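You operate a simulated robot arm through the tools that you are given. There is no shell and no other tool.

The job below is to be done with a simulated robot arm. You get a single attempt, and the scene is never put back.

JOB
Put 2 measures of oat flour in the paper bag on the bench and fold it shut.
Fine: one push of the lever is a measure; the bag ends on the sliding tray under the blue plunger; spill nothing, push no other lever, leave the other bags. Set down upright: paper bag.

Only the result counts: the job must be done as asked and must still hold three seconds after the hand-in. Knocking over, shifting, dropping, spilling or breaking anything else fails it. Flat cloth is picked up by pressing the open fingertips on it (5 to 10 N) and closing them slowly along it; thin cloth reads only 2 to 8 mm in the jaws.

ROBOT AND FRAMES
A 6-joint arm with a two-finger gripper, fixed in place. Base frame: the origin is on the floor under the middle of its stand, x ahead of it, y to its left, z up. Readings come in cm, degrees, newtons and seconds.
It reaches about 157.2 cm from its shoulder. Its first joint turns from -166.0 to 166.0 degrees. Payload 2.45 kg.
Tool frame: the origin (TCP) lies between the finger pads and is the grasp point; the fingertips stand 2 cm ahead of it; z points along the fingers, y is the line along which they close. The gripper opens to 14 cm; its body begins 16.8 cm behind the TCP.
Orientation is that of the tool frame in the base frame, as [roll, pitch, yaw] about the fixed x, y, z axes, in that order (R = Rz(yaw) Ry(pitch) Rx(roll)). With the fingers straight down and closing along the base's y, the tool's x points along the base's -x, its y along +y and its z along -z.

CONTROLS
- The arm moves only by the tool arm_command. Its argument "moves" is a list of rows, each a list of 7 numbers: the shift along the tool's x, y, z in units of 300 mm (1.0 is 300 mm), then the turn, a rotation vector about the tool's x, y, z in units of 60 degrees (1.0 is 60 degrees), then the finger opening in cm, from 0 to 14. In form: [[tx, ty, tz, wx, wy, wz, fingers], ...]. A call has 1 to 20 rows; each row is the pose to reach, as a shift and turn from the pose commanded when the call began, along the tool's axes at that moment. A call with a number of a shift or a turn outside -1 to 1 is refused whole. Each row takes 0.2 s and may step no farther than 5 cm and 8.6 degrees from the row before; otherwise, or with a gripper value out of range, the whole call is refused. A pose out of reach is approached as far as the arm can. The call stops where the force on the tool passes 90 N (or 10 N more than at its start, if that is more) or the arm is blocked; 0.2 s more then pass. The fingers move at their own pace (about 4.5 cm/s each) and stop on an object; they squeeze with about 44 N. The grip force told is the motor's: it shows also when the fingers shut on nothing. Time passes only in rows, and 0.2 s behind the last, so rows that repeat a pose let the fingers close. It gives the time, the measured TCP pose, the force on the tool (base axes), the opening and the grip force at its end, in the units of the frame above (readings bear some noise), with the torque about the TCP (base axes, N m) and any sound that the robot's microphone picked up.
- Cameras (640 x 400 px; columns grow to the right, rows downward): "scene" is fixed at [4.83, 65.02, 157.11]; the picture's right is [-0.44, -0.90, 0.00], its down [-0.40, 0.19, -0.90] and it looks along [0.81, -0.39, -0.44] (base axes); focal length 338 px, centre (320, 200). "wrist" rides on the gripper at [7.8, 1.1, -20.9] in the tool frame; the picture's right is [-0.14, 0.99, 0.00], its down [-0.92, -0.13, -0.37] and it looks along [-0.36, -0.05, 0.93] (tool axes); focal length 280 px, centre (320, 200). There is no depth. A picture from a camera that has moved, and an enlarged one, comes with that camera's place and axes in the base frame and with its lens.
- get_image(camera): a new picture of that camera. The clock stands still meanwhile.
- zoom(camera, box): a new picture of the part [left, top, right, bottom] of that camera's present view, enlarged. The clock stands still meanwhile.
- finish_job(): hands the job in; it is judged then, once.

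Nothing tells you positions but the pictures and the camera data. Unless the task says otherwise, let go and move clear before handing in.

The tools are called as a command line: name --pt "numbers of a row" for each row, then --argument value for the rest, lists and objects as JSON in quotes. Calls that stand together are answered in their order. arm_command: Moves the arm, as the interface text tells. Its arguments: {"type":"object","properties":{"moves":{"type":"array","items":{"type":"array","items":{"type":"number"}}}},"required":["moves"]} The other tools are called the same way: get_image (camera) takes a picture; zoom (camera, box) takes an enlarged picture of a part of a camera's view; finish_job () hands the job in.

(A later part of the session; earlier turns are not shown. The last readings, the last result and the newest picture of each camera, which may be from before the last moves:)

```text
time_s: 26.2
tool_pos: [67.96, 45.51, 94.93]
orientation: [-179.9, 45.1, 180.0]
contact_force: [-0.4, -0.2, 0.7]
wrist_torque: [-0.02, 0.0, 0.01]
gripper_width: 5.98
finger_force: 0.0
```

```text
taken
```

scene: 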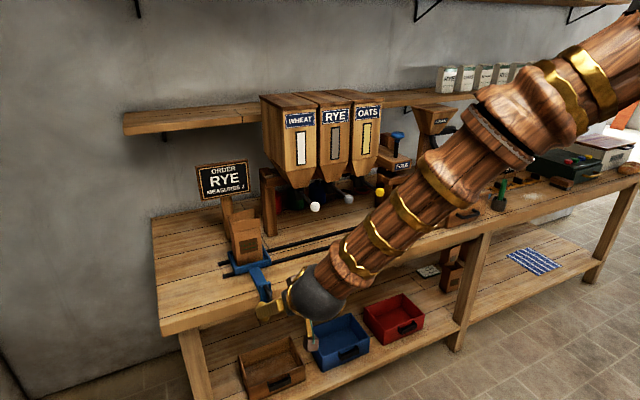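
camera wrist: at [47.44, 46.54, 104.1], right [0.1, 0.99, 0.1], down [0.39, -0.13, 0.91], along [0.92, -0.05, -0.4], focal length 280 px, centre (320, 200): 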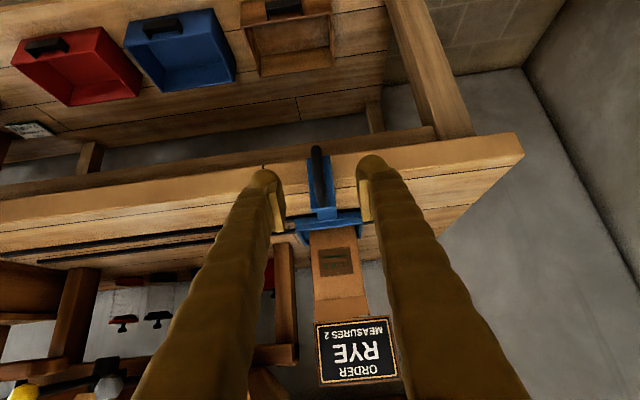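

The tilted view shows the handle between the fingers. I'll zoom in to place the bar accurately.

zoom --camera "wrist" --box '[250, 130, 400, 250]'

zoom --camera "scene" --box '[220, 240, 320, 350]'

```text
3.33 times, centred on (325, 190) of wrist
camera zoom: at [47.44, 46.54, 104.1], right [0.1, 0.99, 0.1], down [0.39, -0.13, 0.91], along [0.92, -0.05, -0.4], focal length 935 px, centre (303, 233)
```

zoom: 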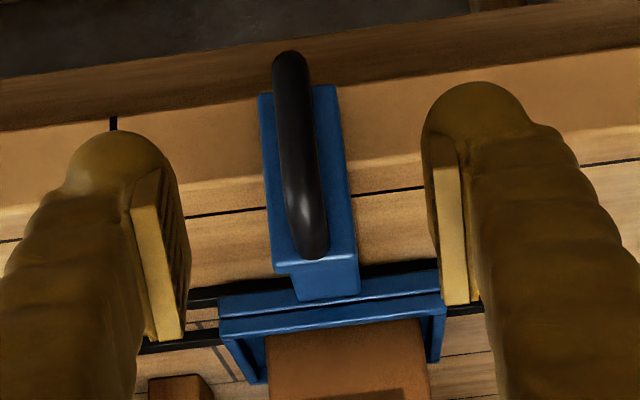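

```text
3.64 times, centred on (270, 295) of scene
camera zoom: at [4.83, 65.02, 157.11], right [-0.44, -0.9, 0.0], down [-0.4, 0.19, -0.9], along [0.81, -0.39, -0.44], focal length 1229 px, centre (502, -146)
```

zoom: 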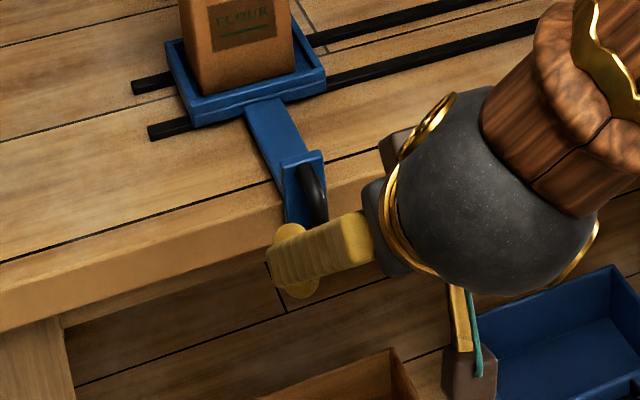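

The bar runs from z≈82 to 89.5 at x≈80.2, y≈45. I'll approach along the finger axis with 6 cm open, so the bar enters between the fingers.

arm_command --pt "-0.0615 -0.0167 0.08 0 0 0 6" --pt "-0.0615 -0.0167 0.16 0 0 0 6" --pt "-0.0615 -0.0167 0.24 0 0 0 6" --pt "-0.0615 -0.0167 0.32 0 0 0 6" --pt "-0.0615 -0.0167 0.4 0 0 0 6" --pt "-0.0615 -0.0167 0.44 0 0 0 6" --pt "-0.0615 -0.0167 0.4825 0 0 0 6" --pt "-0.0615 -0.0167 0.4825 0 0 0 6"

get_image --camera "wrist"

zoom --camera "scene" --box '[220, 240, 320, 350]'

```text
time_s: 28.0
tool_pos: [79.72, 44.92, 86.01]
orientation: [-180.0, 45.0, -179.9]
contact_force: [-0.7, 0.1, 0.2]
wrist_torque: [-0.02, 0.01, 0.03]
gripper_width: 6.0
finger_force: 0.1
```

```text
taken
camera wrist: at [59.1, 45.98, 95.15], right [0.1, 0.99, 0.1], down [0.39, -0.13, 0.91], along [0.92, -0.05, -0.4], focal length 280 px, centre (320, 200)
```

wrist: 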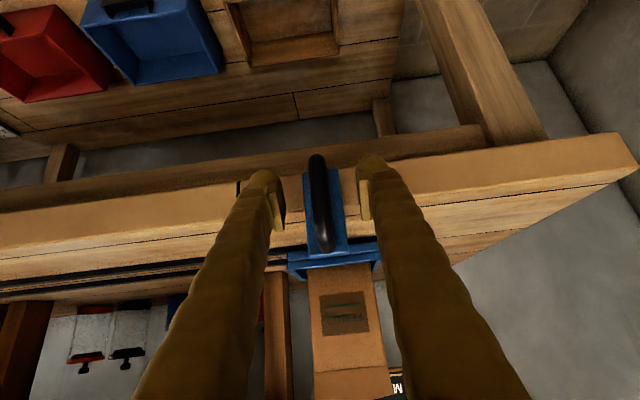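

```text
3.64 times, centred on (270, 295) of scene
camera zoom: at [4.83, 65.02, 157.11], right [-0.44, -0.9, 0.0], down [-0.4, 0.19, -0.9], along [0.81, -0.39, -0.44], focal length 1229 px, centre (502, -146)
```

zoom: 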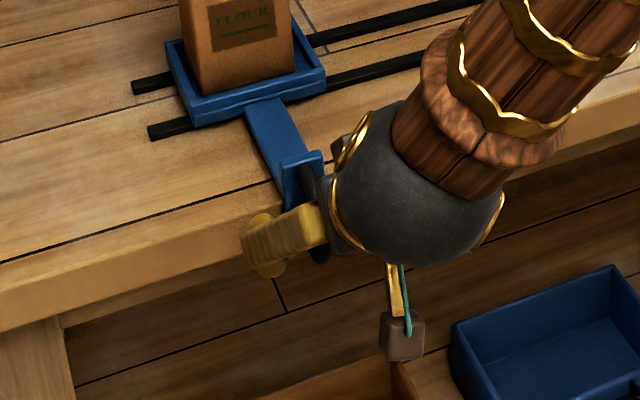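

The bar sits between the fingers with no contact. I'll close gradually on it.

arm_command --pt "0 0 0 0 0 0 5" --pt "0 0 0 0 0 0 4" --pt "0 0 0 0 0 0 3.2" --pt "0 0 0 0 0 0 2.6" --pt "0 0 0 0 0 0 2.2" --pt "0 0 0 0 0 0 1.8" --pt "0 0 0 0 0 0 1.4" --pt "0 0 0 0 0 0 1.0" --pt "0 0 0 0 0 0 0.6" --pt "0 0 0 0 0 0 0.6"

get_image --camera "wrist"

zoom --camera "scene" --box '[200, 180, 320, 320]'

```text
time_s: 30.2
tool_pos: [79.57, 44.91, 85.83]
orientation: [179.9, 45.0, -180.0]
contact_force: [2.3, 0.4, -1.0]
wrist_torque: [-0.01, 0.04, 0.03]
gripper_width: 1.36
finger_force: 39.8
```

```text
taken
camera wrist: at [59.09, 45.98, 95.16], right [0.1, 0.99, 0.1], down [0.39, -0.13, 0.91], along [0.92, -0.05, -0.4], focal length 280 px, centre (320, 200)
```

wrist: 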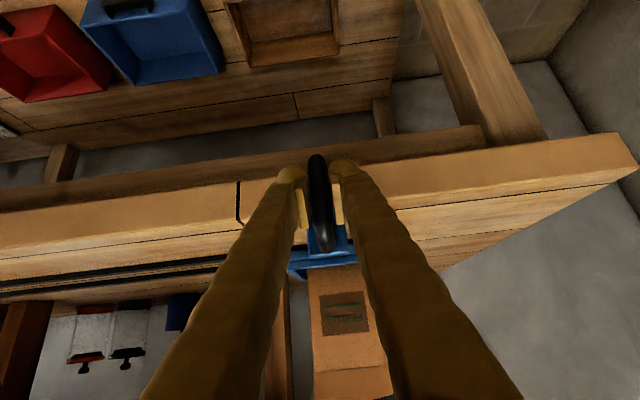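

```text
2.86 times, centred on (260, 250) of scene
camera zoom: at [4.83, 65.02, 157.11], right [-0.44, -0.9, 0.0], down [-0.4, 0.19, -0.9], along [0.81, -0.39, -0.44], focal length 966 px, centre (491, 57)
```

zoom: 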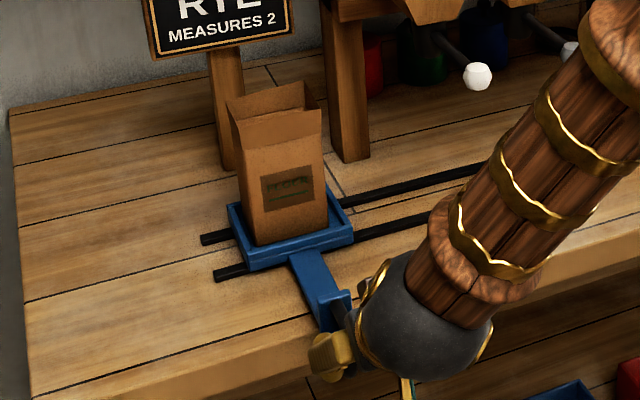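

The handle is gripped at 1.36 cm. I'll slide the tray slowly toward the hoppers, stopping short of the WHEAT outlet to check the bag rim's clearance.

arm_command --pt "0 -0.008 0 0 0 0 0.6" --pt "0 -0.025 0 0 0 0 0.6" --pt "0 -0.05 0 0 0 0 0.6" --pt "0 -0.08 0 0 0 0 0.6" --pt "0 -0.11 0 0 0 0 0.6" --pt "0 -0.14 0 0 0 0 0.6" --pt "0 -0.17 0 0 0 0 0.6" --pt "0 -0.19 0 0 0 0 0.6" --pt "0 -0.2 0 0 0 0 0.6" --pt "0 -0.2 0 0 0 0 0.6"

get_image --camera "scene"

zoom --camera "scene" --box '[200, 160, 340, 290]'

get_image --camera "wrist"

```text
time_s: 32.4
tool_pos: [79.47, 38.71, 86.0]
orientation: [-179.9, 45.0, -179.9]
contact_force: [26.0, -0.9, -24.0]
wrist_torque: [-0.03, -0.31, -0.03]
gripper_width: 1.36
finger_force: 40.0
```

```text
taken
```

scene: 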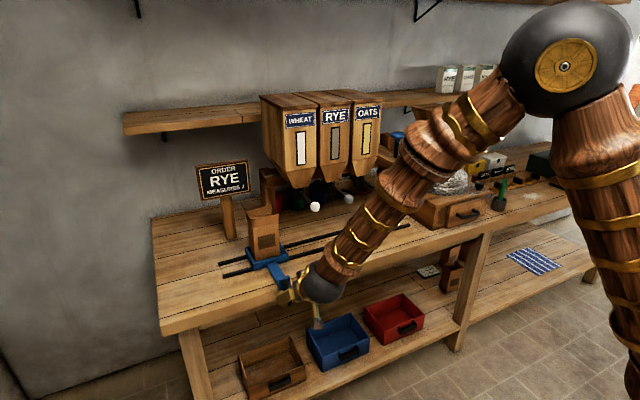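

```text
3.08 times, centred on (270, 225) of scene
camera zoom: at [4.83, 65.02, 157.11], right [-0.44, -0.9, 0.0], down [-0.4, 0.19, -0.9], along [0.81, -0.39, -0.44], focal length 1040 px, centre (474, 123)
```

zoom: 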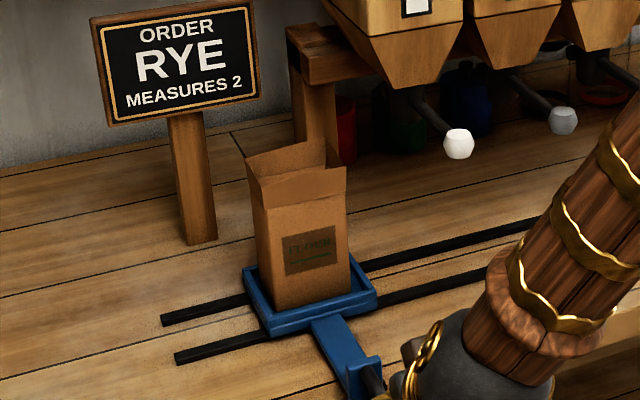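

```text
taken
camera wrist: at [59.03, 39.84, 95.22], right [0.1, 0.99, 0.1], down [0.39, -0.13, 0.91], along [0.92, -0.05, -0.4], focal length 280 px, centre (320, 200)
```

wrist: 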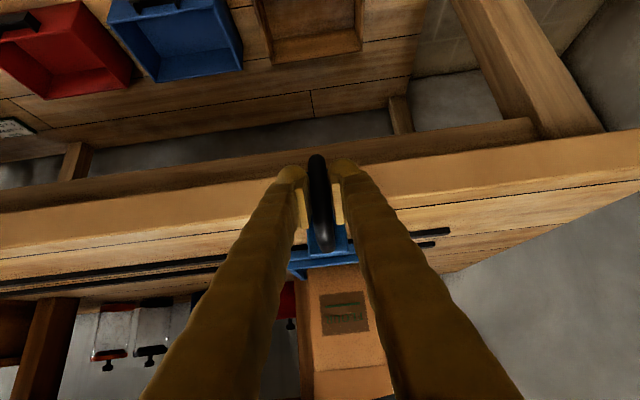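

A pull of about 35 N has built up along the finger axis because the rigid grip is fighting the rails. I'll loosen the fingers so they only cage the bar, then push it sideways.

arm_command --pt "0 0 0 0 0 0 1.6" --pt "0 0 0 0 0 0 2.0" --pt "0 0 0 0 0 0 2.0"

zoom --camera "wrist" --box '[240, 130, 400, 270]'

zoom --camera "scene" --box '[230, 180, 330, 280]'

```text
time_s: 33.2
tool_pos: [79.58, 38.8, 86.02]
orientation: [-179.9, 45.1, -179.9]
contact_force: [0.1, 0.9, 0.0]
wrist_torque: [0.02, 0.0, -0.02]
gripper_width: 2.02
finger_force: 0.1
```

```text
2.86 times, centred on (320, 200) of wrist
camera zoom: at [59.01, 39.86, 95.29], right [0.1, 0.99, 0.1], down [0.39, -0.13, 0.91], along [0.92, -0.05, -0.4], focal length 801 px, centre (320, 200)
```

zoom: 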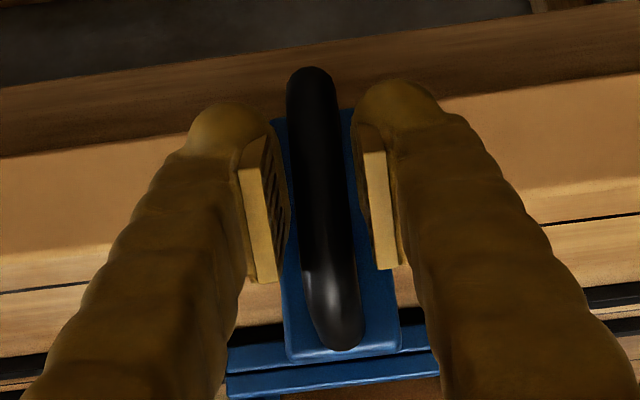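

```text
4.00 times, centred on (280, 230) of scene
camera zoom: at [4.83, 65.02, 157.11], right [-0.44, -0.9, 0.0], down [-0.4, 0.19, -0.9], along [0.81, -0.39, -0.44], focal length 1352 px, centre (480, 80)
```

zoom: 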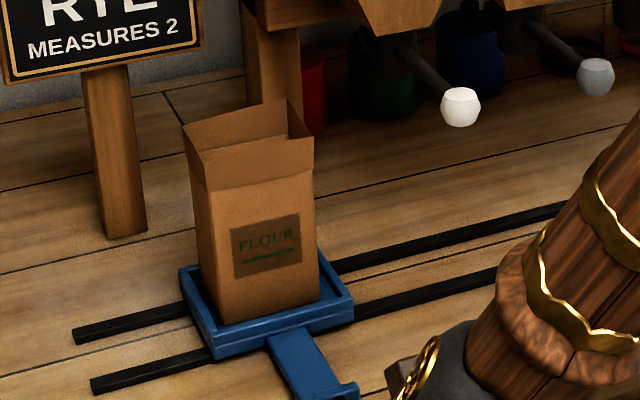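

The fingers now cage the bar with no force on it. I'll check how far the outlets hang down compared with the bag rim.

zoom --camera "scene" --box '[270, 150, 350, 220]'

zoom --camera "wrist" --box '[0, 250, 320, 400]'

```text
5.71 times, centred on (310, 185) of scene
camera zoom: at [4.83, 65.02, 157.11], right [-0.44, -0.9, 0.0], down [-0.4, 0.19, -0.9], along [0.81, -0.39, -0.44], focal length 1931 px, centre (377, 286)
```

zoom: 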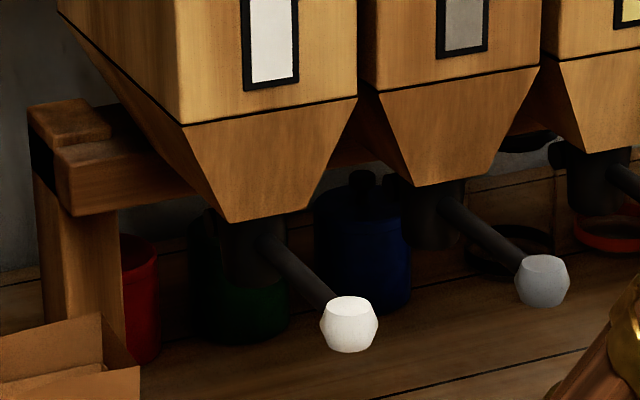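

```text
2.00 times, centred on (160, 325) of wrist
camera zoom: at [59.01, 39.86, 95.29], right [0.1, 0.99, 0.1], down [0.39, -0.13, 0.91], along [0.92, -0.05, -0.4], focal length 561 px, centre (640, -50)
```

zoom: 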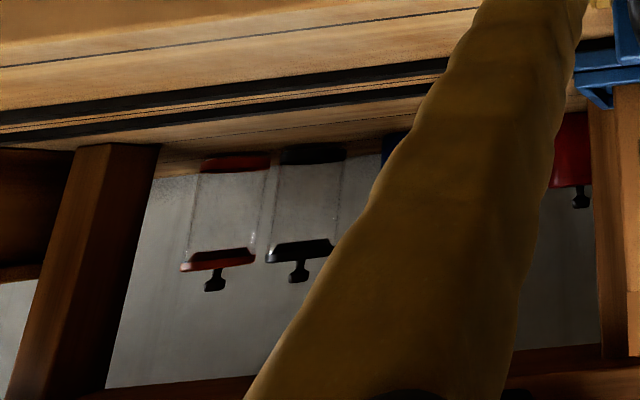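

The outlet bottoms are at z≈106 and the bag rim is at about 104.2, so the bag should pass under with about 1.8 cm to spare. I'll push slowly to just under WHEAT and recheck.

arm_command --pt "0 -0.012 0 0 0 0 2.0" --pt "0 -0.03 0 0 0 0 2.0" --pt "0 -0.06 0 0 0 0 2.0" --pt "0 -0.09 0 0 0 0 2.0" --pt "0 -0.12 0 0 0 0 2.0" --pt "0 -0.15 0 0 0 0 2.0" --pt "0 -0.18 0 0 0 0 2.0" --pt "0 -0.21 0 0 0 0 2.0" --pt "0 -0.23 0 0 0 0 2.0" --pt "0 -0.245 0 0 0 0 2.0" --pt "0 -0.25 0 0 0 0 2.0"

zoom --camera "scene" --box '[230, 150, 350, 280]'

zoom --camera "wrist" --box '[240, 130, 400, 270]'

```text
time_s: 35.6
tool_pos: [79.61, 31.24, 86.1]
orientation: [180.0, 45.1, 179.9]
contact_force: [0.3, 0.9, 1.6]
wrist_torque: [0.04, 0.02, 0.0]
gripper_width: 2.06
finger_force: 0.3
```

```text
3.08 times, centred on (290, 215) of scene
camera zoom: at [4.83, 65.02, 157.11], right [-0.44, -0.9, 0.0], down [-0.4, 0.19, -0.9], along [0.81, -0.39, -0.44], focal length 1040 px, centre (412, 154)
```

zoom: 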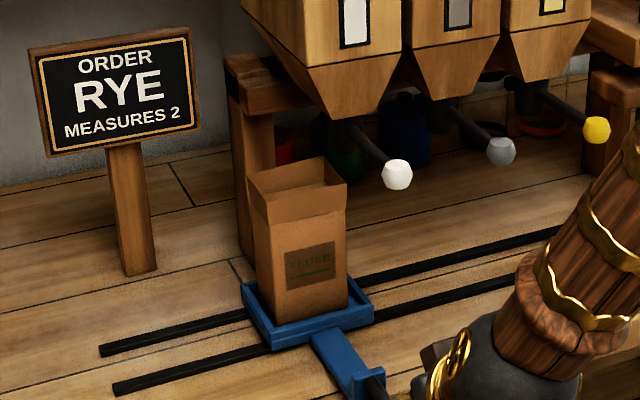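

```text
2.86 times, centred on (320, 200) of wrist
camera zoom: at [59.18, 32.31, 95.3], right [0.1, 0.99, 0.1], down [0.39, -0.13, 0.91], along [0.92, -0.05, -0.4], focal length 801 px, centre (320, 200)
```

zoom: 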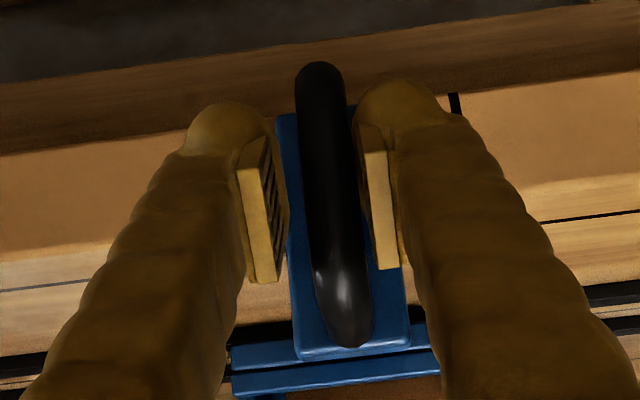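

The bag's leading edge is already under the WHEAT outlet without contact. I'll continue the slow push to the RYE position and recheck.

arm_command --pt "0 -0.012 0 0 0 0 2.0" --pt "0 -0.03 0 0 0 0 2.0" --pt "0 -0.06 0 0 0 0 2.0" --pt "0 -0.09 0 0 0 0 2.0" --pt "0 -0.12 0 0 0 0 2.0" --pt "0 -0.15 0 0 0 0 2.0" --pt "0 -0.18 0 0 0 0 2.0" --pt "0 -0.21 0 0 0 0 2.0" --pt "0 -0.24 0 0 0 0 2.0" --pt "0 -0.27 0 0 0 0 2.0" --pt "0 -0.3 0 0 0 0 2.0" --pt "0 -0.33 0 0 0 0 2.0" --pt "0 -0.36 0 0 0 0 2.0" --pt "0 -0.39 0 0 0 0 2.0" --pt "0 -0.42 0 0 0 0 2.0" --pt "0 -0.45 0 0 0 0 2.0" --pt "0 -0.47 0 0 0 0 2.0" --pt "0 -0.485 0 0 0 0 2.0" --pt "0 -0.49 0 0 0 0 2.0"

get_image --camera "scene"

zoom --camera "scene" --box '[270, 150, 390, 270]'

get_image --camera "wrist"

```text
time_s: 39.6
tool_pos: [79.54, 16.61, 86.15]
orientation: [-180.0, 45.0, 180.0]
contact_force: [-0.2, -0.3, -0.3]
wrist_torque: [0.02, 0.02, -0.02]
gripper_width: 2.07
finger_force: 0.7
```

```text
taken
```

scene: 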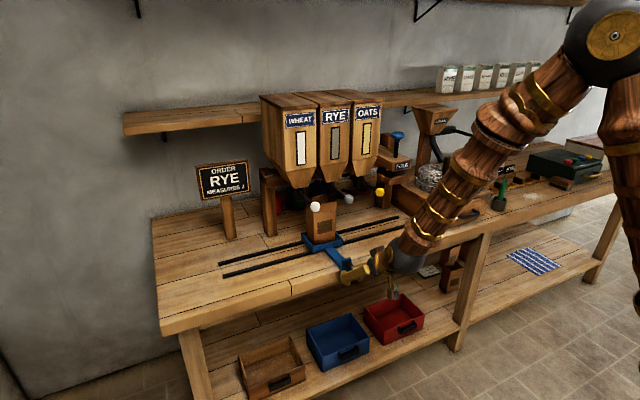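

```text
3.33 times, centred on (330, 210) of scene
camera zoom: at [4.83, 65.02, 157.11], right [-0.44, -0.9, 0.0], down [-0.4, 0.19, -0.9], along [0.81, -0.39, -0.44], focal length 1126 px, centre (287, 167)
```

zoom: 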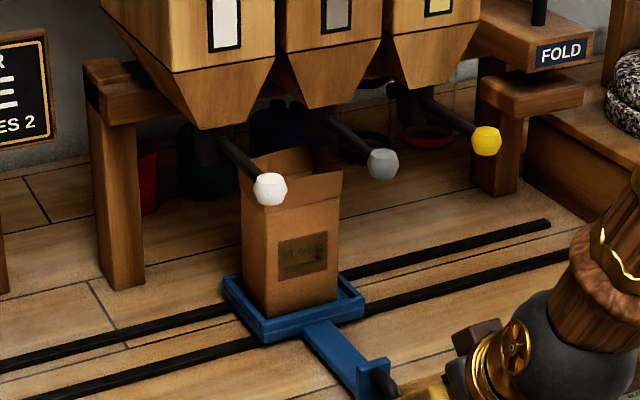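

```text
taken
camera wrist: at [59.05, 17.69, 95.18], right [0.1, 0.99, 0.1], down [0.39, -0.13, 0.91], along [0.92, -0.05, -0.4], focal length 280 px, centre (320, 200)
```

wrist: 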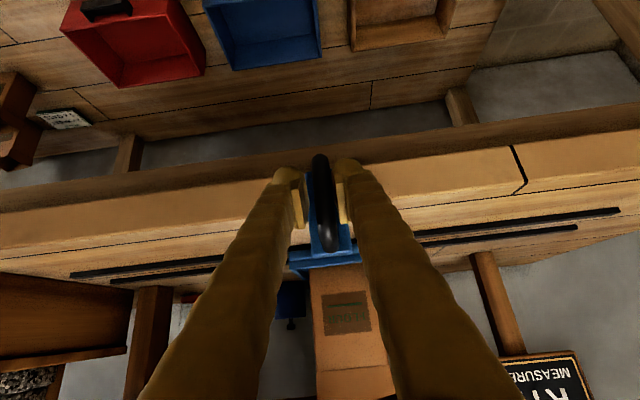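

It's moving smoothly with negligible force. I'll push the last 15 cm to bring the bag under OATS at y≈2.

arm_command --pt "0 -0.012 0 0 0 0 2.0" --pt "0 -0.03 0 0 0 0 2.0" --pt "0 -0.06 0 0 0 0 2.0" --pt "0 -0.09 0 0 0 0 2.0" --pt "0 -0.12 0 0 0 0 2.0" --pt "0 -0.15 0 0 0 0 2.0" --pt "0 -0.18 0 0 0 0 2.0" --pt "0 -0.21 0 0 0 0 2.0" --pt "0 -0.24 0 0 0 0 2.0" --pt "0 -0.27 0 0 0 0 2.0" --pt "0 -0.3 0 0 0 0 2.0" --pt "0 -0.33 0 0 0 0 2.0" --pt "0 -0.36 0 0 0 0 2.0" --pt "0 -0.39 0 0 0 0 2.0" --pt "0 -0.42 0 0 0 0 2.0" --pt "0 -0.45 0 0 0 0 2.0" --pt "0 -0.48 0 0 0 0 2.0" --pt "0 -0.498 0 0 0 0 2.0" --pt "0 -0.507 0 0 0 0 2.0" --pt "0 -0.507 0 0 0 0 2.0"

get_image --camera "scene"

zoom --camera "scene" --box '[310, 150, 430, 260]'

get_image --camera "wrist"

```text
time_s: 43.8
tool_pos: [79.72, 7.01, 86.05]
orientation: [-179.4, 44.9, -179.9]
contact_force: [0.2, 0.6, 1.0]
wrist_torque: [0.0, -0.01, -0.06]
gripper_width: 2.04
finger_force: 0.3
out of reach, approached as far as the arm can: row 12, 13, 14, 15, 16, 17, 18, 19, 20
```

```text
taken
```

scene: 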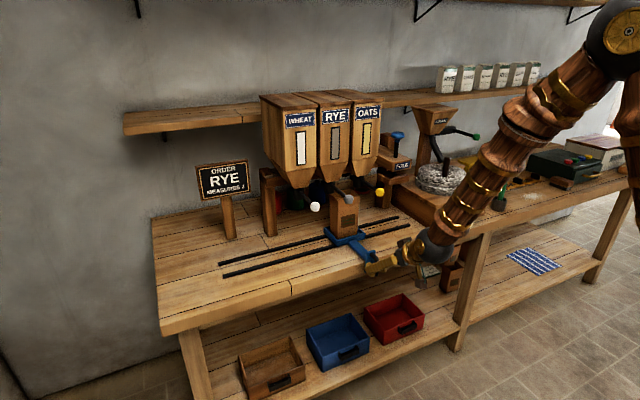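

```text
3.64 times, centred on (370, 205) of scene
camera zoom: at [4.83, 65.02, 157.11], right [-0.44, -0.9, 0.0], down [-0.4, 0.19, -0.9], along [0.81, -0.39, -0.44], focal length 1229 px, centre (138, 182)
```

zoom: 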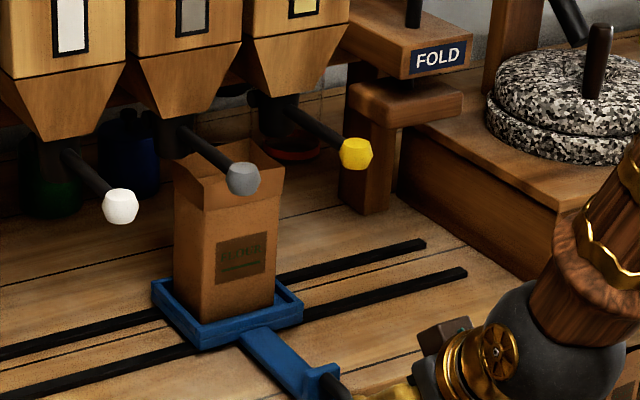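

```text
taken
camera wrist: at [59.16, 8.22, 95.26], right [0.11, 0.99, 0.09], down [0.39, -0.12, 0.91], along [0.91, -0.06, -0.4], focal length 280 px, centre (320, 200)
```

wrist: 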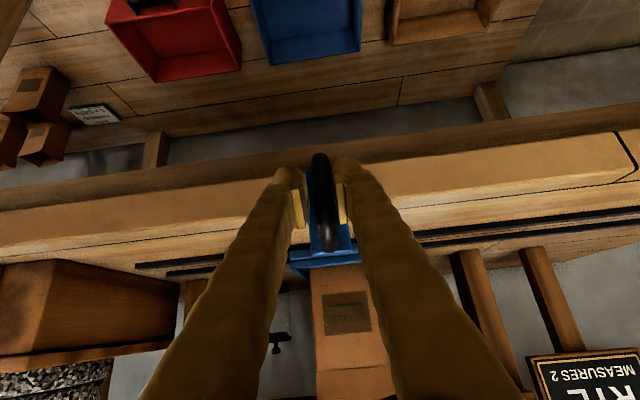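

At this tilt the arm is folded to its inner limit, so the push stopped early at y≈7 with nothing disturbed. I'll make the gripper steeper (30° from vertical) in place around the bar, then continue.

arm_command --pt "0 0 0 0 0.08 0 2.0" --pt "0 0 0 0 0.17 0 2.0" --pt "0 0 0 0 0.25 0 2.0" --pt "0 0 0 0 0.25 0 2.0"

zoom --camera "wrist" --box '[220, 100, 420, 270]'

zoom --camera "scene" --box '[310, 150, 470, 300]'

```text
time_s: 44.8
tool_pos: [79.67, 6.33, 85.94]
orientation: [-178.6, 32.2, 180.0]
contact_force: [-0.2, 1.8, 0.0]
wrist_torque: [0.01, -0.06, 0.02]
gripper_width: 2.03
finger_force: 0.1
out of reach, approached as far as the arm can: row 3, 4
```

```text
2.35 times, centred on (320, 185) of wrist
camera zoom: at [61.7, 7.66, 99.49], right [0.13, 0.99, 0.05], down [0.58, -0.12, 0.8], along [0.8, -0.07, -0.59], focal length 660 px, centre (320, 235)
```

zoom: 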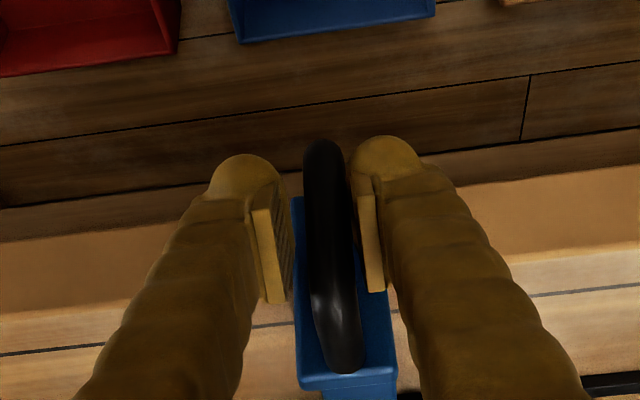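

```text
2.67 times, centred on (390, 225) of scene
camera zoom: at [4.83, 65.02, 157.11], right [-0.44, -0.9, 0.0], down [-0.4, 0.19, -0.9], along [0.81, -0.39, -0.44], focal length 901 px, centre (133, 133)
```

zoom: 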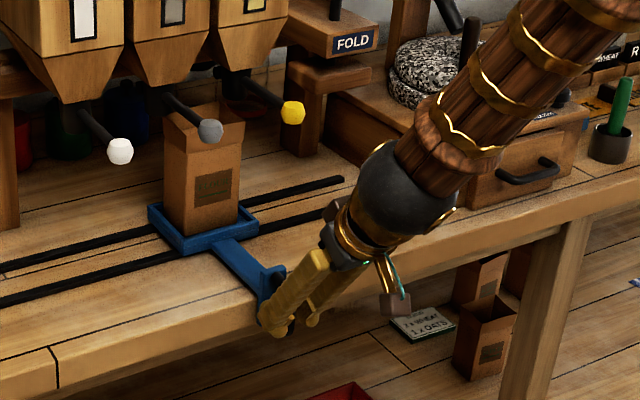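

The stop came from a wrist singularity, with the forearm nearly aligned with the fingers, rather than an obstacle. I'll keep steepening the tool a little to leave it and check that it becomes reachable.

arm_command --pt "0 0 0 0 0.06 0 2.0" --pt "0 0 0 0 0.12 0 2.0" --pt "0 0 0 0 0.12 0 2.0"

```text
time_s: 45.6
tool_pos: [80.23, 4.89, 86.26]
orientation: [-176.8, 30.6, 179.8]
contact_force: [0.0, -1.2, 1.0]
wrist_torque: [0.0, 0.0, 0.02]
gripper_width: 2.03
finger_force: 0.5
out of reach, approached as far as the arm can: row 1, 2
```

arm_command --pt "0 0 0 0 0 0 2.0" --pt "0 0 0 0 0 0 2.0" --pt "0 0 0 0 0 0 2.0"

get_image --camera "scene"

get_image --camera "wrist"

```text
time_s: 46.4
tool_pos: [80.15, 4.89, 86.22]
orientation: [-176.6, 30.6, 180.0]
contact_force: [0.0, 0.3, 0.1]
wrist_torque: [0.01, -0.04, -0.03]
gripper_width: 2.05
finger_force: 0.4
```

```text
taken
```

scene: 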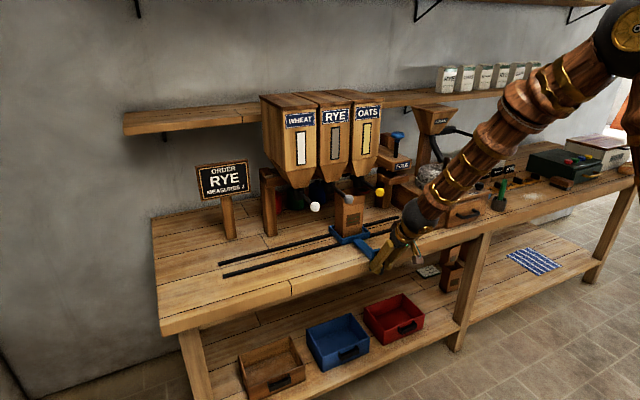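

```text
taken
camera wrist: at [62.63, 7.05, 100.14], right [0.15, 0.99, 0.02], down [0.6, -0.11, 0.79], along [0.79, -0.11, -0.61], focal length 280 px, centre (320, 200)
```

wrist: 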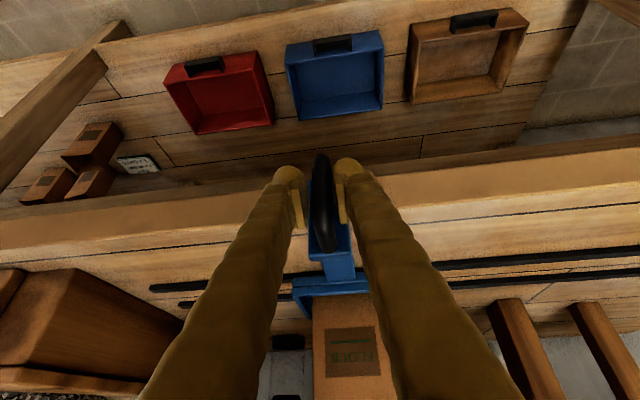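

The pose is stable, but the wrist is in an awkward configuration. I'll open the fingers, back off the handle along the finger axis, reset the wrist in free space, and re-approach more vertically.

arm_command --pt "0 0 0 0 0 0 3.5" --pt "0 0 0 0 0 0 5" --pt "0 0 0 0 0 0 5.5" --pt "0 0 -0.03 0 0 0 5.5" --pt "0 0 -0.08 0 0 0 5.5" --pt "0 0 -0.16 0 0 0 5.5" --pt "0 0 -0.26 0 0 0 5.5" --pt "0 0 -0.36 0 0 0 5.5" --pt "0 0 -0.36 0 0 0 5.5"

get_image --camera "scene"

```text
time_s: 48.4
tool_pos: [75.21, 6.09, 96.32]
orientation: [-180.0, 22.9, -180.0]
contact_force: [-0.4, 0.6, -0.1]
wrist_torque: [0.02, 0.0, 0.02]
gripper_width: 5.51
finger_force: 0.0
out of reach, approached as far as the arm can: row 4
```

```text
taken
```

scene: 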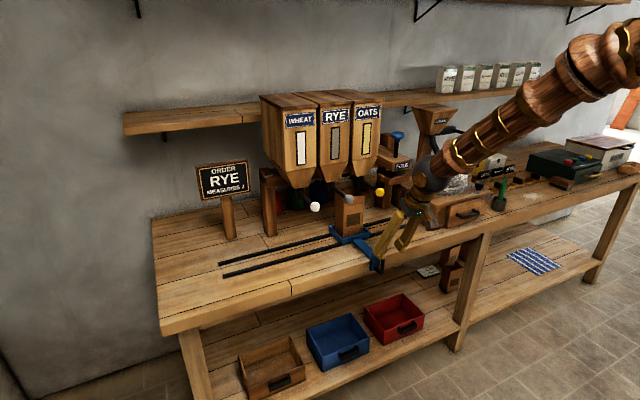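

The wrist is back to a clean pose at 23° tilt. I'll steepen it to about 15° and look for the handle's present position.

arm_command --pt "0 0 0 0 0.065 0 5.5" --pt "0 0 0 0 0.13 0 5.5" --pt "0 0 0 0 0.13 0 5.5"

get_image --camera "wrist"

zoom --camera "scene" --box '[310, 150, 430, 280]'

```text
time_s: 49.2
tool_pos: [75.18, 6.08, 96.19]
orientation: [-180.0, 14.9, 179.9]
contact_force: [0.3, 0.5, 0.1]
wrist_torque: [0.01, 0.02, 0.06]
gripper_width: 5.5
finger_force: 0.1
```

```text
taken
camera wrist: at [62.14, 7.14, 114.32], right [0.13, 0.99, 0.04], down [0.79, -0.13, 0.59], along [0.59, -0.05, -0.8], focal length 280 px, centre (320, 200)
```

wrist: 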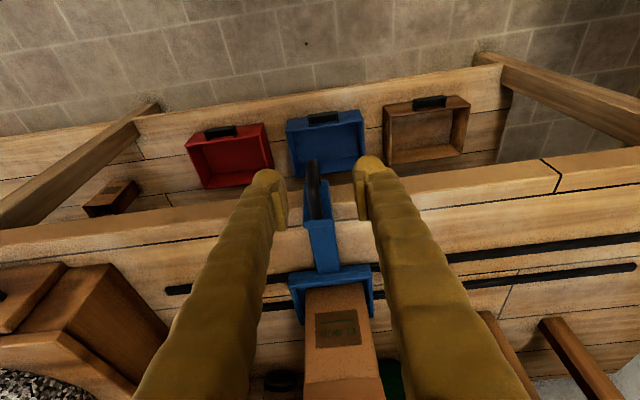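

```text
3.08 times, centred on (370, 215) of scene
camera zoom: at [4.83, 65.02, 157.11], right [-0.44, -0.9, 0.0], down [-0.4, 0.19, -0.9], along [0.81, -0.39, -0.44], focal length 1040 px, centre (166, 154)
```

zoom: 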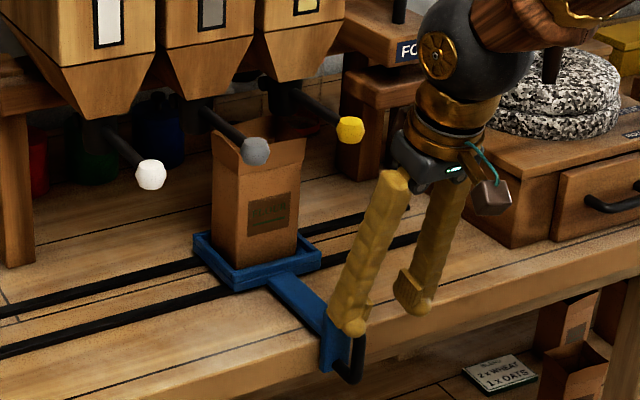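

zoom --camera "wrist" --box '[240, 130, 400, 290]'

```text
2.50 times, centred on (320, 210) of wrist
camera zoom: at [62.14, 7.14, 114.32], right [0.13, 0.99, 0.04], down [0.79, -0.13, 0.59], along [0.59, -0.05, -0.8], focal length 701 px, centre (320, 175)
```

zoom: 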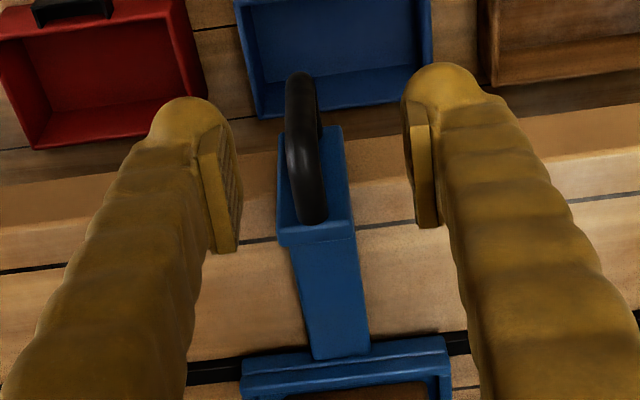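

The tray is at y≈5.0. I'll lower the fingers around the bar again at this steeper angle.

arm_command --pt "-0.03 -0.02 0.03 0 0 0 5.5" --pt "-0.0537 -0.036 0.06 0 0 0 5.5" --pt "-0.0537 -0.036 0.12 0 0 0 5.5" --pt "-0.0537 -0.036 0.18 0 0 0 5.5" --pt "-0.0537 -0.036 0.24 0 0 0 5.5" --pt "-0.0537 -0.036 0.3 0 0 0 5.5" --pt "-0.0537 -0.036 0.366 0 0 0 5.5" --pt "-0.0537 -0.036 0.366 0 0 0 5.5"

zoom --camera "wrist" --box '[240, 110, 400, 270]'

zoom --camera "scene" --box '[310, 150, 450, 290]'

```text
time_s: 51.0
tool_pos: [80.17, 4.96, 85.68]
orientation: [-180.0, 15.0, 180.0]
contact_force: [0.6, -0.6, 0.1]
wrist_torque: [0.01, 0.02, 0.02]
gripper_width: 5.5
finger_force: 0.1
```

```text
2.50 times, centred on (320, 190) of wrist
camera zoom: at [66.83, 6.02, 103.83], right [0.13, 0.99, 0.04], down [0.79, -0.13, 0.59], along [0.59, -0.05, -0.8], focal length 701 px, centre (320, 225)
```

zoom: 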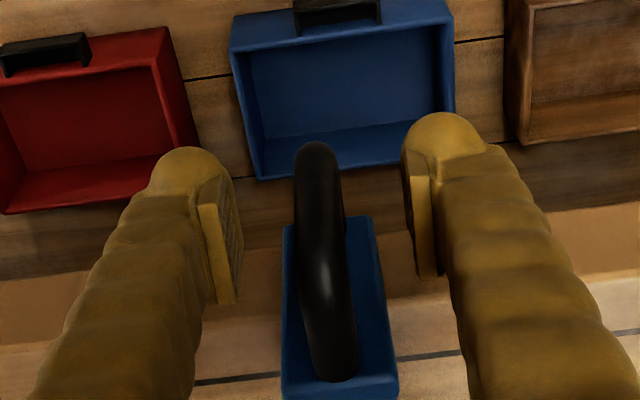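

```text
2.86 times, centred on (380, 220) of scene
camera zoom: at [4.83, 65.02, 157.11], right [-0.44, -0.9, 0.0], down [-0.4, 0.19, -0.9], along [0.81, -0.39, -0.44], focal length 966 px, centre (149, 143)
```

zoom: 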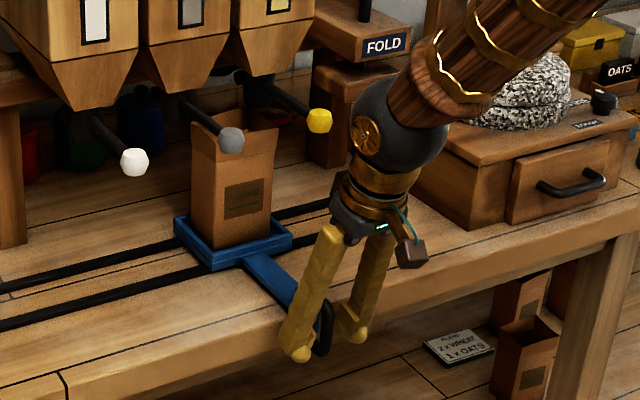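

The bar is between the fingers again and nothing is touching. I'll close to a loose cage and push the tray the last ~3 cm to y≈1.9.

arm_command --pt "0 0 0 0 0 0 4" --pt "0 0 0 0 0 0 3" --pt "0 0 0 0 0 0 2.0" --pt "0 0 0 0 0 0 2.0" --pt "0 -0.012 0 0 0 0 2.0" --pt "0 -0.03 0 0 0 0 2.0" --pt "0 -0.055 0 0 0 0 2.0" --pt "0 -0.08 0 0 0 0 2.0" --pt "0 -0.1 0 0 0 0 2.0" --pt "0 -0.112 0 0 0 0 2.0" --pt "0 -0.117 0 0 0 0 2.0" --pt "0 -0.117 0 0 0 0 2.0"

zoom --camera "wrist" --box '[240, 110, 400, 270]'

zoom --camera "scene" --box '[320, 150, 420, 270]'

```text
time_s: 53.6
tool_pos: [79.81, 1.42, 85.98]
orientation: [180.0, 15.1, 179.9]
contact_force: [0.7, 2.5, -0.3]
wrist_torque: [0.06, -0.03, -0.01]
gripper_width: 2.21
finger_force: 1.6
```

```text
2.50 times, centred on (320, 190) of wrist
camera zoom: at [66.64, 2.49, 104.02], right [0.13, 0.99, 0.04], down [0.79, -0.13, 0.6], along [0.59, -0.05, -0.8], focal length 701 px, centre (320, 225)
```

zoom: 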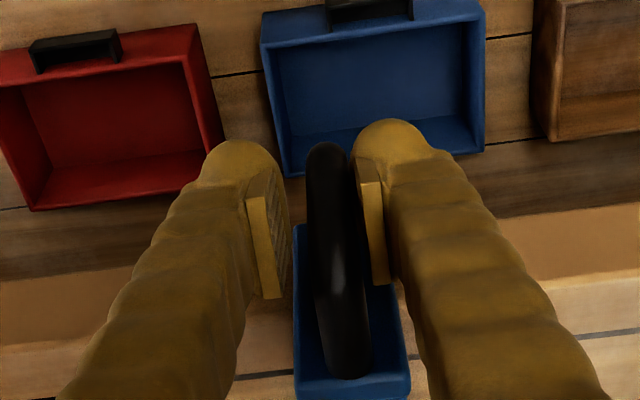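

```text
3.33 times, centred on (370, 210) of scene
camera zoom: at [4.83, 65.02, 157.11], right [-0.44, -0.9, 0.0], down [-0.4, 0.19, -0.9], along [0.81, -0.39, -0.44], focal length 1126 px, centre (153, 167)
```

zoom: 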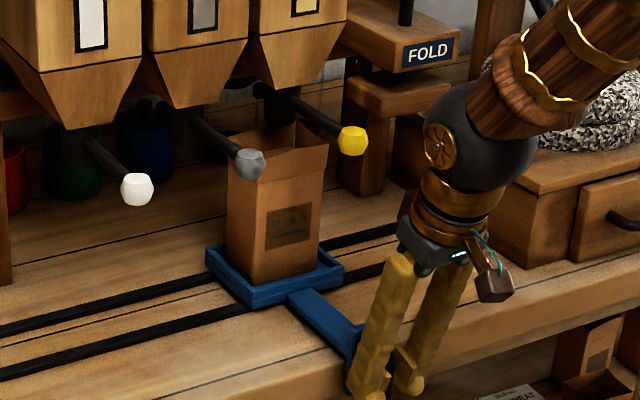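

The tray is nearly aligned. By my scene measurements the bag centre is about 0.6 cm left of the OATS outlet, so I'll nudge it 0.4 cm more, then open and back off.

arm_command --pt "0 -0.007 0 0 0 0 2.0" --pt "0 -0.013 0 0 0 0 2.0" --pt "0 -0.013 0 0 0 0 2.0"

arm_command --pt "0 0 0 0 0 0 2.6" --pt "0 0 0 0 0 0 3.4" --pt "0 0 0 0 0 0 4.5" --pt "0 0 0 0 0 0 5.5" --pt "0 0 -0.04 0 0 0 5.5" --pt "0.02 0 -0.1 0 0 0 5.5" --pt "0.06 0 -0.17 0 0 0 5.5" --pt "0.14 0 -0.24 0 0 0 5.5" --pt "0.25 0 -0.3 0 0 0 5.5" --pt "0.36 0 -0.34 0 0 0 5.5" --pt "0.36 0 -0.34 0 0 0 5.5"

get_image --camera "scene"

get_image --camera "wrist"

```text
time_s: 54.4
tool_pos: [79.83, 0.96, 85.91]
orientation: [-180.0, 15.1, 180.0]
contact_force: [0.9, 2.4, 0.0]
wrist_torque: [0.04, -0.05, -0.03]
gripper_width: 2.2
finger_force: 1.8
```

```text
time_s: 56.8
tool_pos: [66.95, 1.49, 93.04]
orientation: [180.0, 15.0, 180.0]
contact_force: [0.2, -0.6, 0.0]
wrist_torque: [-0.01, 0.01, 0.06]
gripper_width: 5.5
finger_force: 0.0
```

```text
taken
```

scene: 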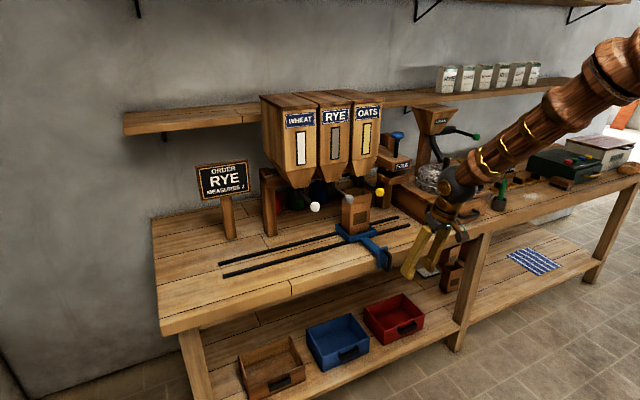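

```text
taken
camera wrist: at [53.67, 2.5, 111.14], right [0.13, 0.99, 0.04], down [0.79, -0.13, 0.6], along [0.59, -0.05, -0.8], focal length 280 px, centre (320, 200)
```

wrist: 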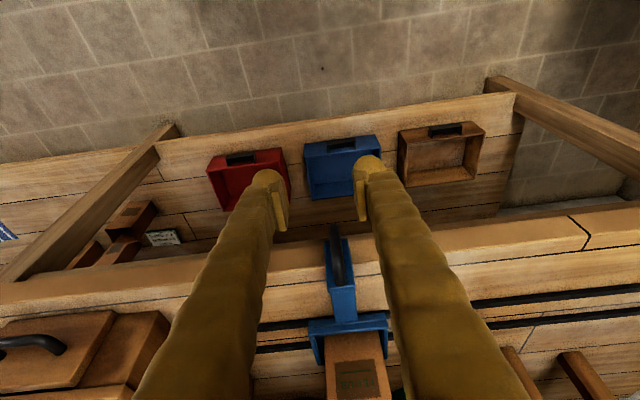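

I'm clear of the handle. I'll zoom to verify the tray and bag relative to the OATS outlet, and look at the lever.

zoom --camera "scene" --box '[320, 140, 420, 260]'

zoom --camera "wrist" --box '[250, 200, 420, 400]'

zoom --camera "scene" --box '[335, 160, 395, 210]'

```text
3.33 times, centred on (370, 200) of scene
camera zoom: at [4.83, 65.02, 157.11], right [-0.44, -0.9, 0.0], down [-0.4, 0.19, -0.9], along [0.81, -0.39, -0.44], focal length 1126 px, centre (153, 200)
```

zoom: 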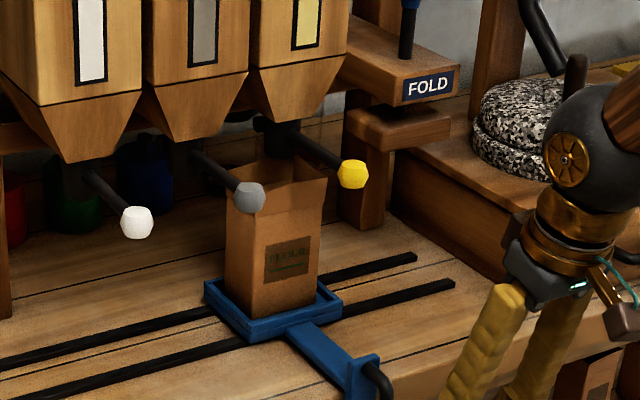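

```text
2.00 times, centred on (335, 300) of wrist
camera zoom: at [53.67, 2.5, 111.14], right [0.13, 0.99, 0.04], down [0.79, -0.13, 0.6], along [0.59, -0.05, -0.8], focal length 561 px, centre (290, 0)
```

zoom: 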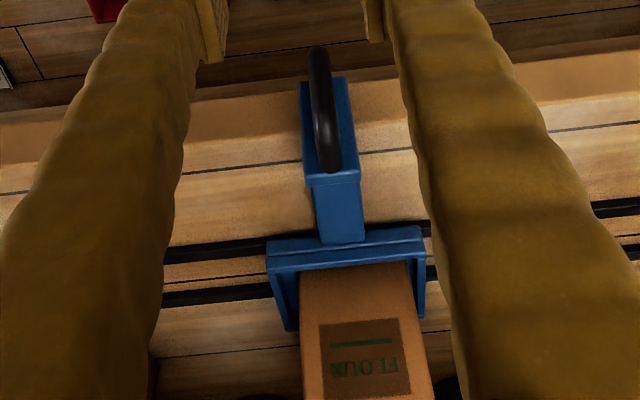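

```text
8.00 times, centred on (365, 185) of scene
camera zoom: at [4.83, 65.02, 157.11], right [-0.44, -0.9, 0.0], down [-0.4, 0.19, -0.9], along [0.81, -0.39, -0.44], focal length 2703 px, centre (-40, 320)
```

zoom: 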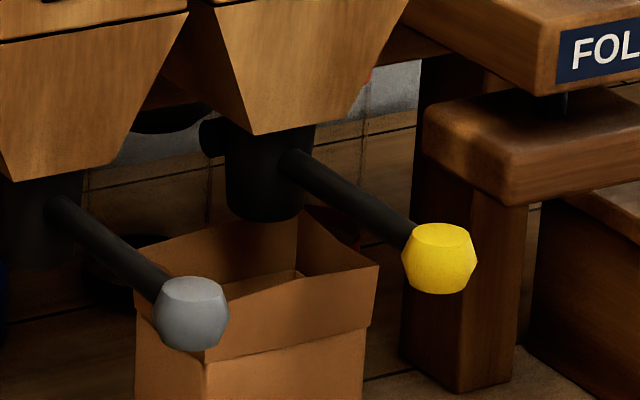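

The OATS outlet sits directly over the bag opening, with margin on all sides. The lever is a horizontal rod with its knob at about [88.5, 2, 109.5], apparently hinged at the outlet. I'll raise the closed gripper clear in front and get a good view of it.

arm_command --pt "-0.03 0 -0.12 0 0 0 3" --pt "-0.07 0.005 -0.26 0 0 0 1" --pt "-0.11 0.01 -0.4 0 0 0 0" --pt "-0.145 0.015 -0.54 0 0 0 0" --pt "-0.18 0.02 -0.68 0 0 0 0" --pt "-0.216 0.02 -0.805 0 0 0 0" --pt "-0.216 0.02 -0.805 0 0 0 0"

get_image --camera "wrist"

get_image --camera "scene"

```text
time_s: 58.4
tool_pos: [66.56, 2.04, 117.93]
orientation: [179.9, 15.0, 180.0]
contact_force: [-0.3, 0.4, 0.1]
wrist_torque: [0.0, 0.03, 0.02]
gripper_width: 0.0
finger_force: 29.4
```

```text
taken
camera wrist: at [53.4, 3.13, 136.05], right [0.13, 0.99, 0.04], down [0.79, -0.13, 0.59], along [0.59, -0.05, -0.8], focal length 280 px, centre (320, 200)
```

wrist: 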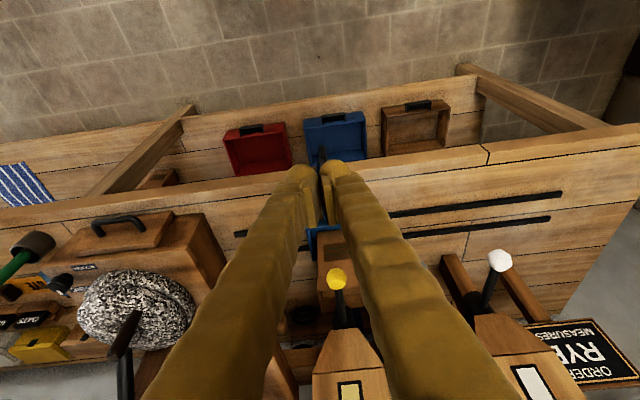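

```text
taken
```

scene: 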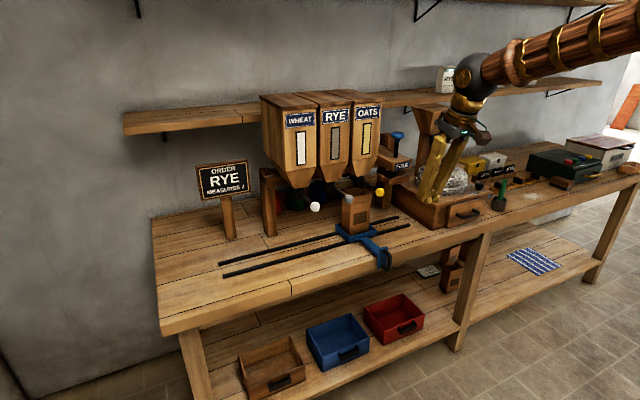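

The yellow knob triangulates to (88.4, 2.1, 109.5). I'll move the closed fingertips to just above it.

arm_command --pt "-0.11 0 0.04 0 0 0 0" --pt "-0.22 0 0.08 0 0 0 0" --pt "-0.33 0 0.12 0 0 0 0" --pt "-0.44 0.002 0.16 0 0 0 0" --pt "-0.55 0.002 0.2 0 0 0 0" --pt "-0.663 0.002 0.243 0 0 0 0" --pt "-0.663 0.002 0.243 0 0 0 0"

get_image --camera "wrist"

zoom --camera "scene" --box '[310, 100, 450, 250]'

```text
time_s: 60.0
tool_pos: [87.74, 2.11, 116.05]
orientation: [-180.0, 15.1, -180.0]
contact_force: [-0.7, -0.1, -0.5]
wrist_torque: [0.02, 0.0, -0.02]
gripper_width: 0.02
finger_force: 29.1
```

```text
taken
camera wrist: at [74.63, 3.16, 134.25], right [0.13, 0.99, 0.04], down [0.79, -0.13, 0.6], along [0.59, -0.05, -0.8], focal length 280 px, centre (320, 200)
```

wrist: 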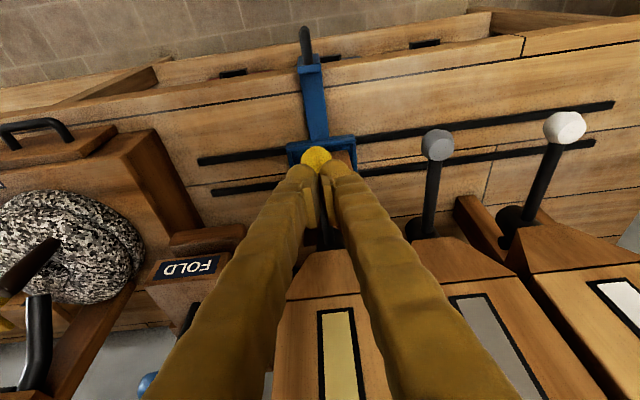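

```text
2.67 times, centred on (380, 175) of scene
camera zoom: at [4.83, 65.02, 157.11], right [-0.44, -0.9, 0.0], down [-0.4, 0.19, -0.9], along [0.81, -0.39, -0.44], focal length 901 px, centre (160, 267)
```

zoom: 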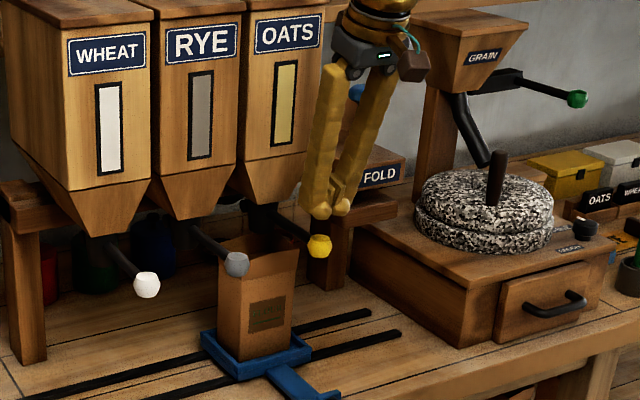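

The fingertips are about 3 cm above the knob. I'll press down in small increments and read the force, to learn how the lever moves.

arm_command --pt "0.0043 0 0.0161 0 0 0 0" --pt "0.0086 0 0.0322 0 0 0 0" --pt "0.0129 0 0.0483 0 0 0 0" --pt "0.0173 0 0.0644 0 0 0 0"

arm_command --pt "0.0021 0 0.008 0 0 0 0" --pt "0.0043 0 0.0161 0 0 0 0" --pt "0.0043 0 0.0161 0 0 0 0"

arm_command --pt "0.0021 0 0.008 0 0 0 0" --pt "0.0043 0 0.0161 0 0 0 0" --pt "0.0043 0 0.0161 0 0 0 0"

```text
time_s: 61.0
tool_pos: [87.9, 1.91, 114.04]
orientation: [-180.0, 15.0, 179.9]
contact_force: [0.8, -0.3, 0.7]
wrist_torque: [0.04, -0.01, 0.0]
gripper_width: 0.0
finger_force: 29.4
```

```text
time_s: 61.8
tool_pos: [87.87, 1.87, 113.58]
orientation: [-180.0, 15.0, 179.9]
contact_force: [-0.1, -0.4, 0.4]
wrist_torque: [0.02, -0.01, -0.01]
gripper_width: 0.0
finger_force: 29.9
```

```text
time_s: 62.6
tool_pos: [87.84, 1.92, 112.99]
orientation: [-180.0, 15.1, -180.0]
contact_force: [0.8, 1.1, 0.4]
wrist_torque: [-0.02, -0.01, 0.03]
gripper_width: 0.02
finger_force: 29.3
```

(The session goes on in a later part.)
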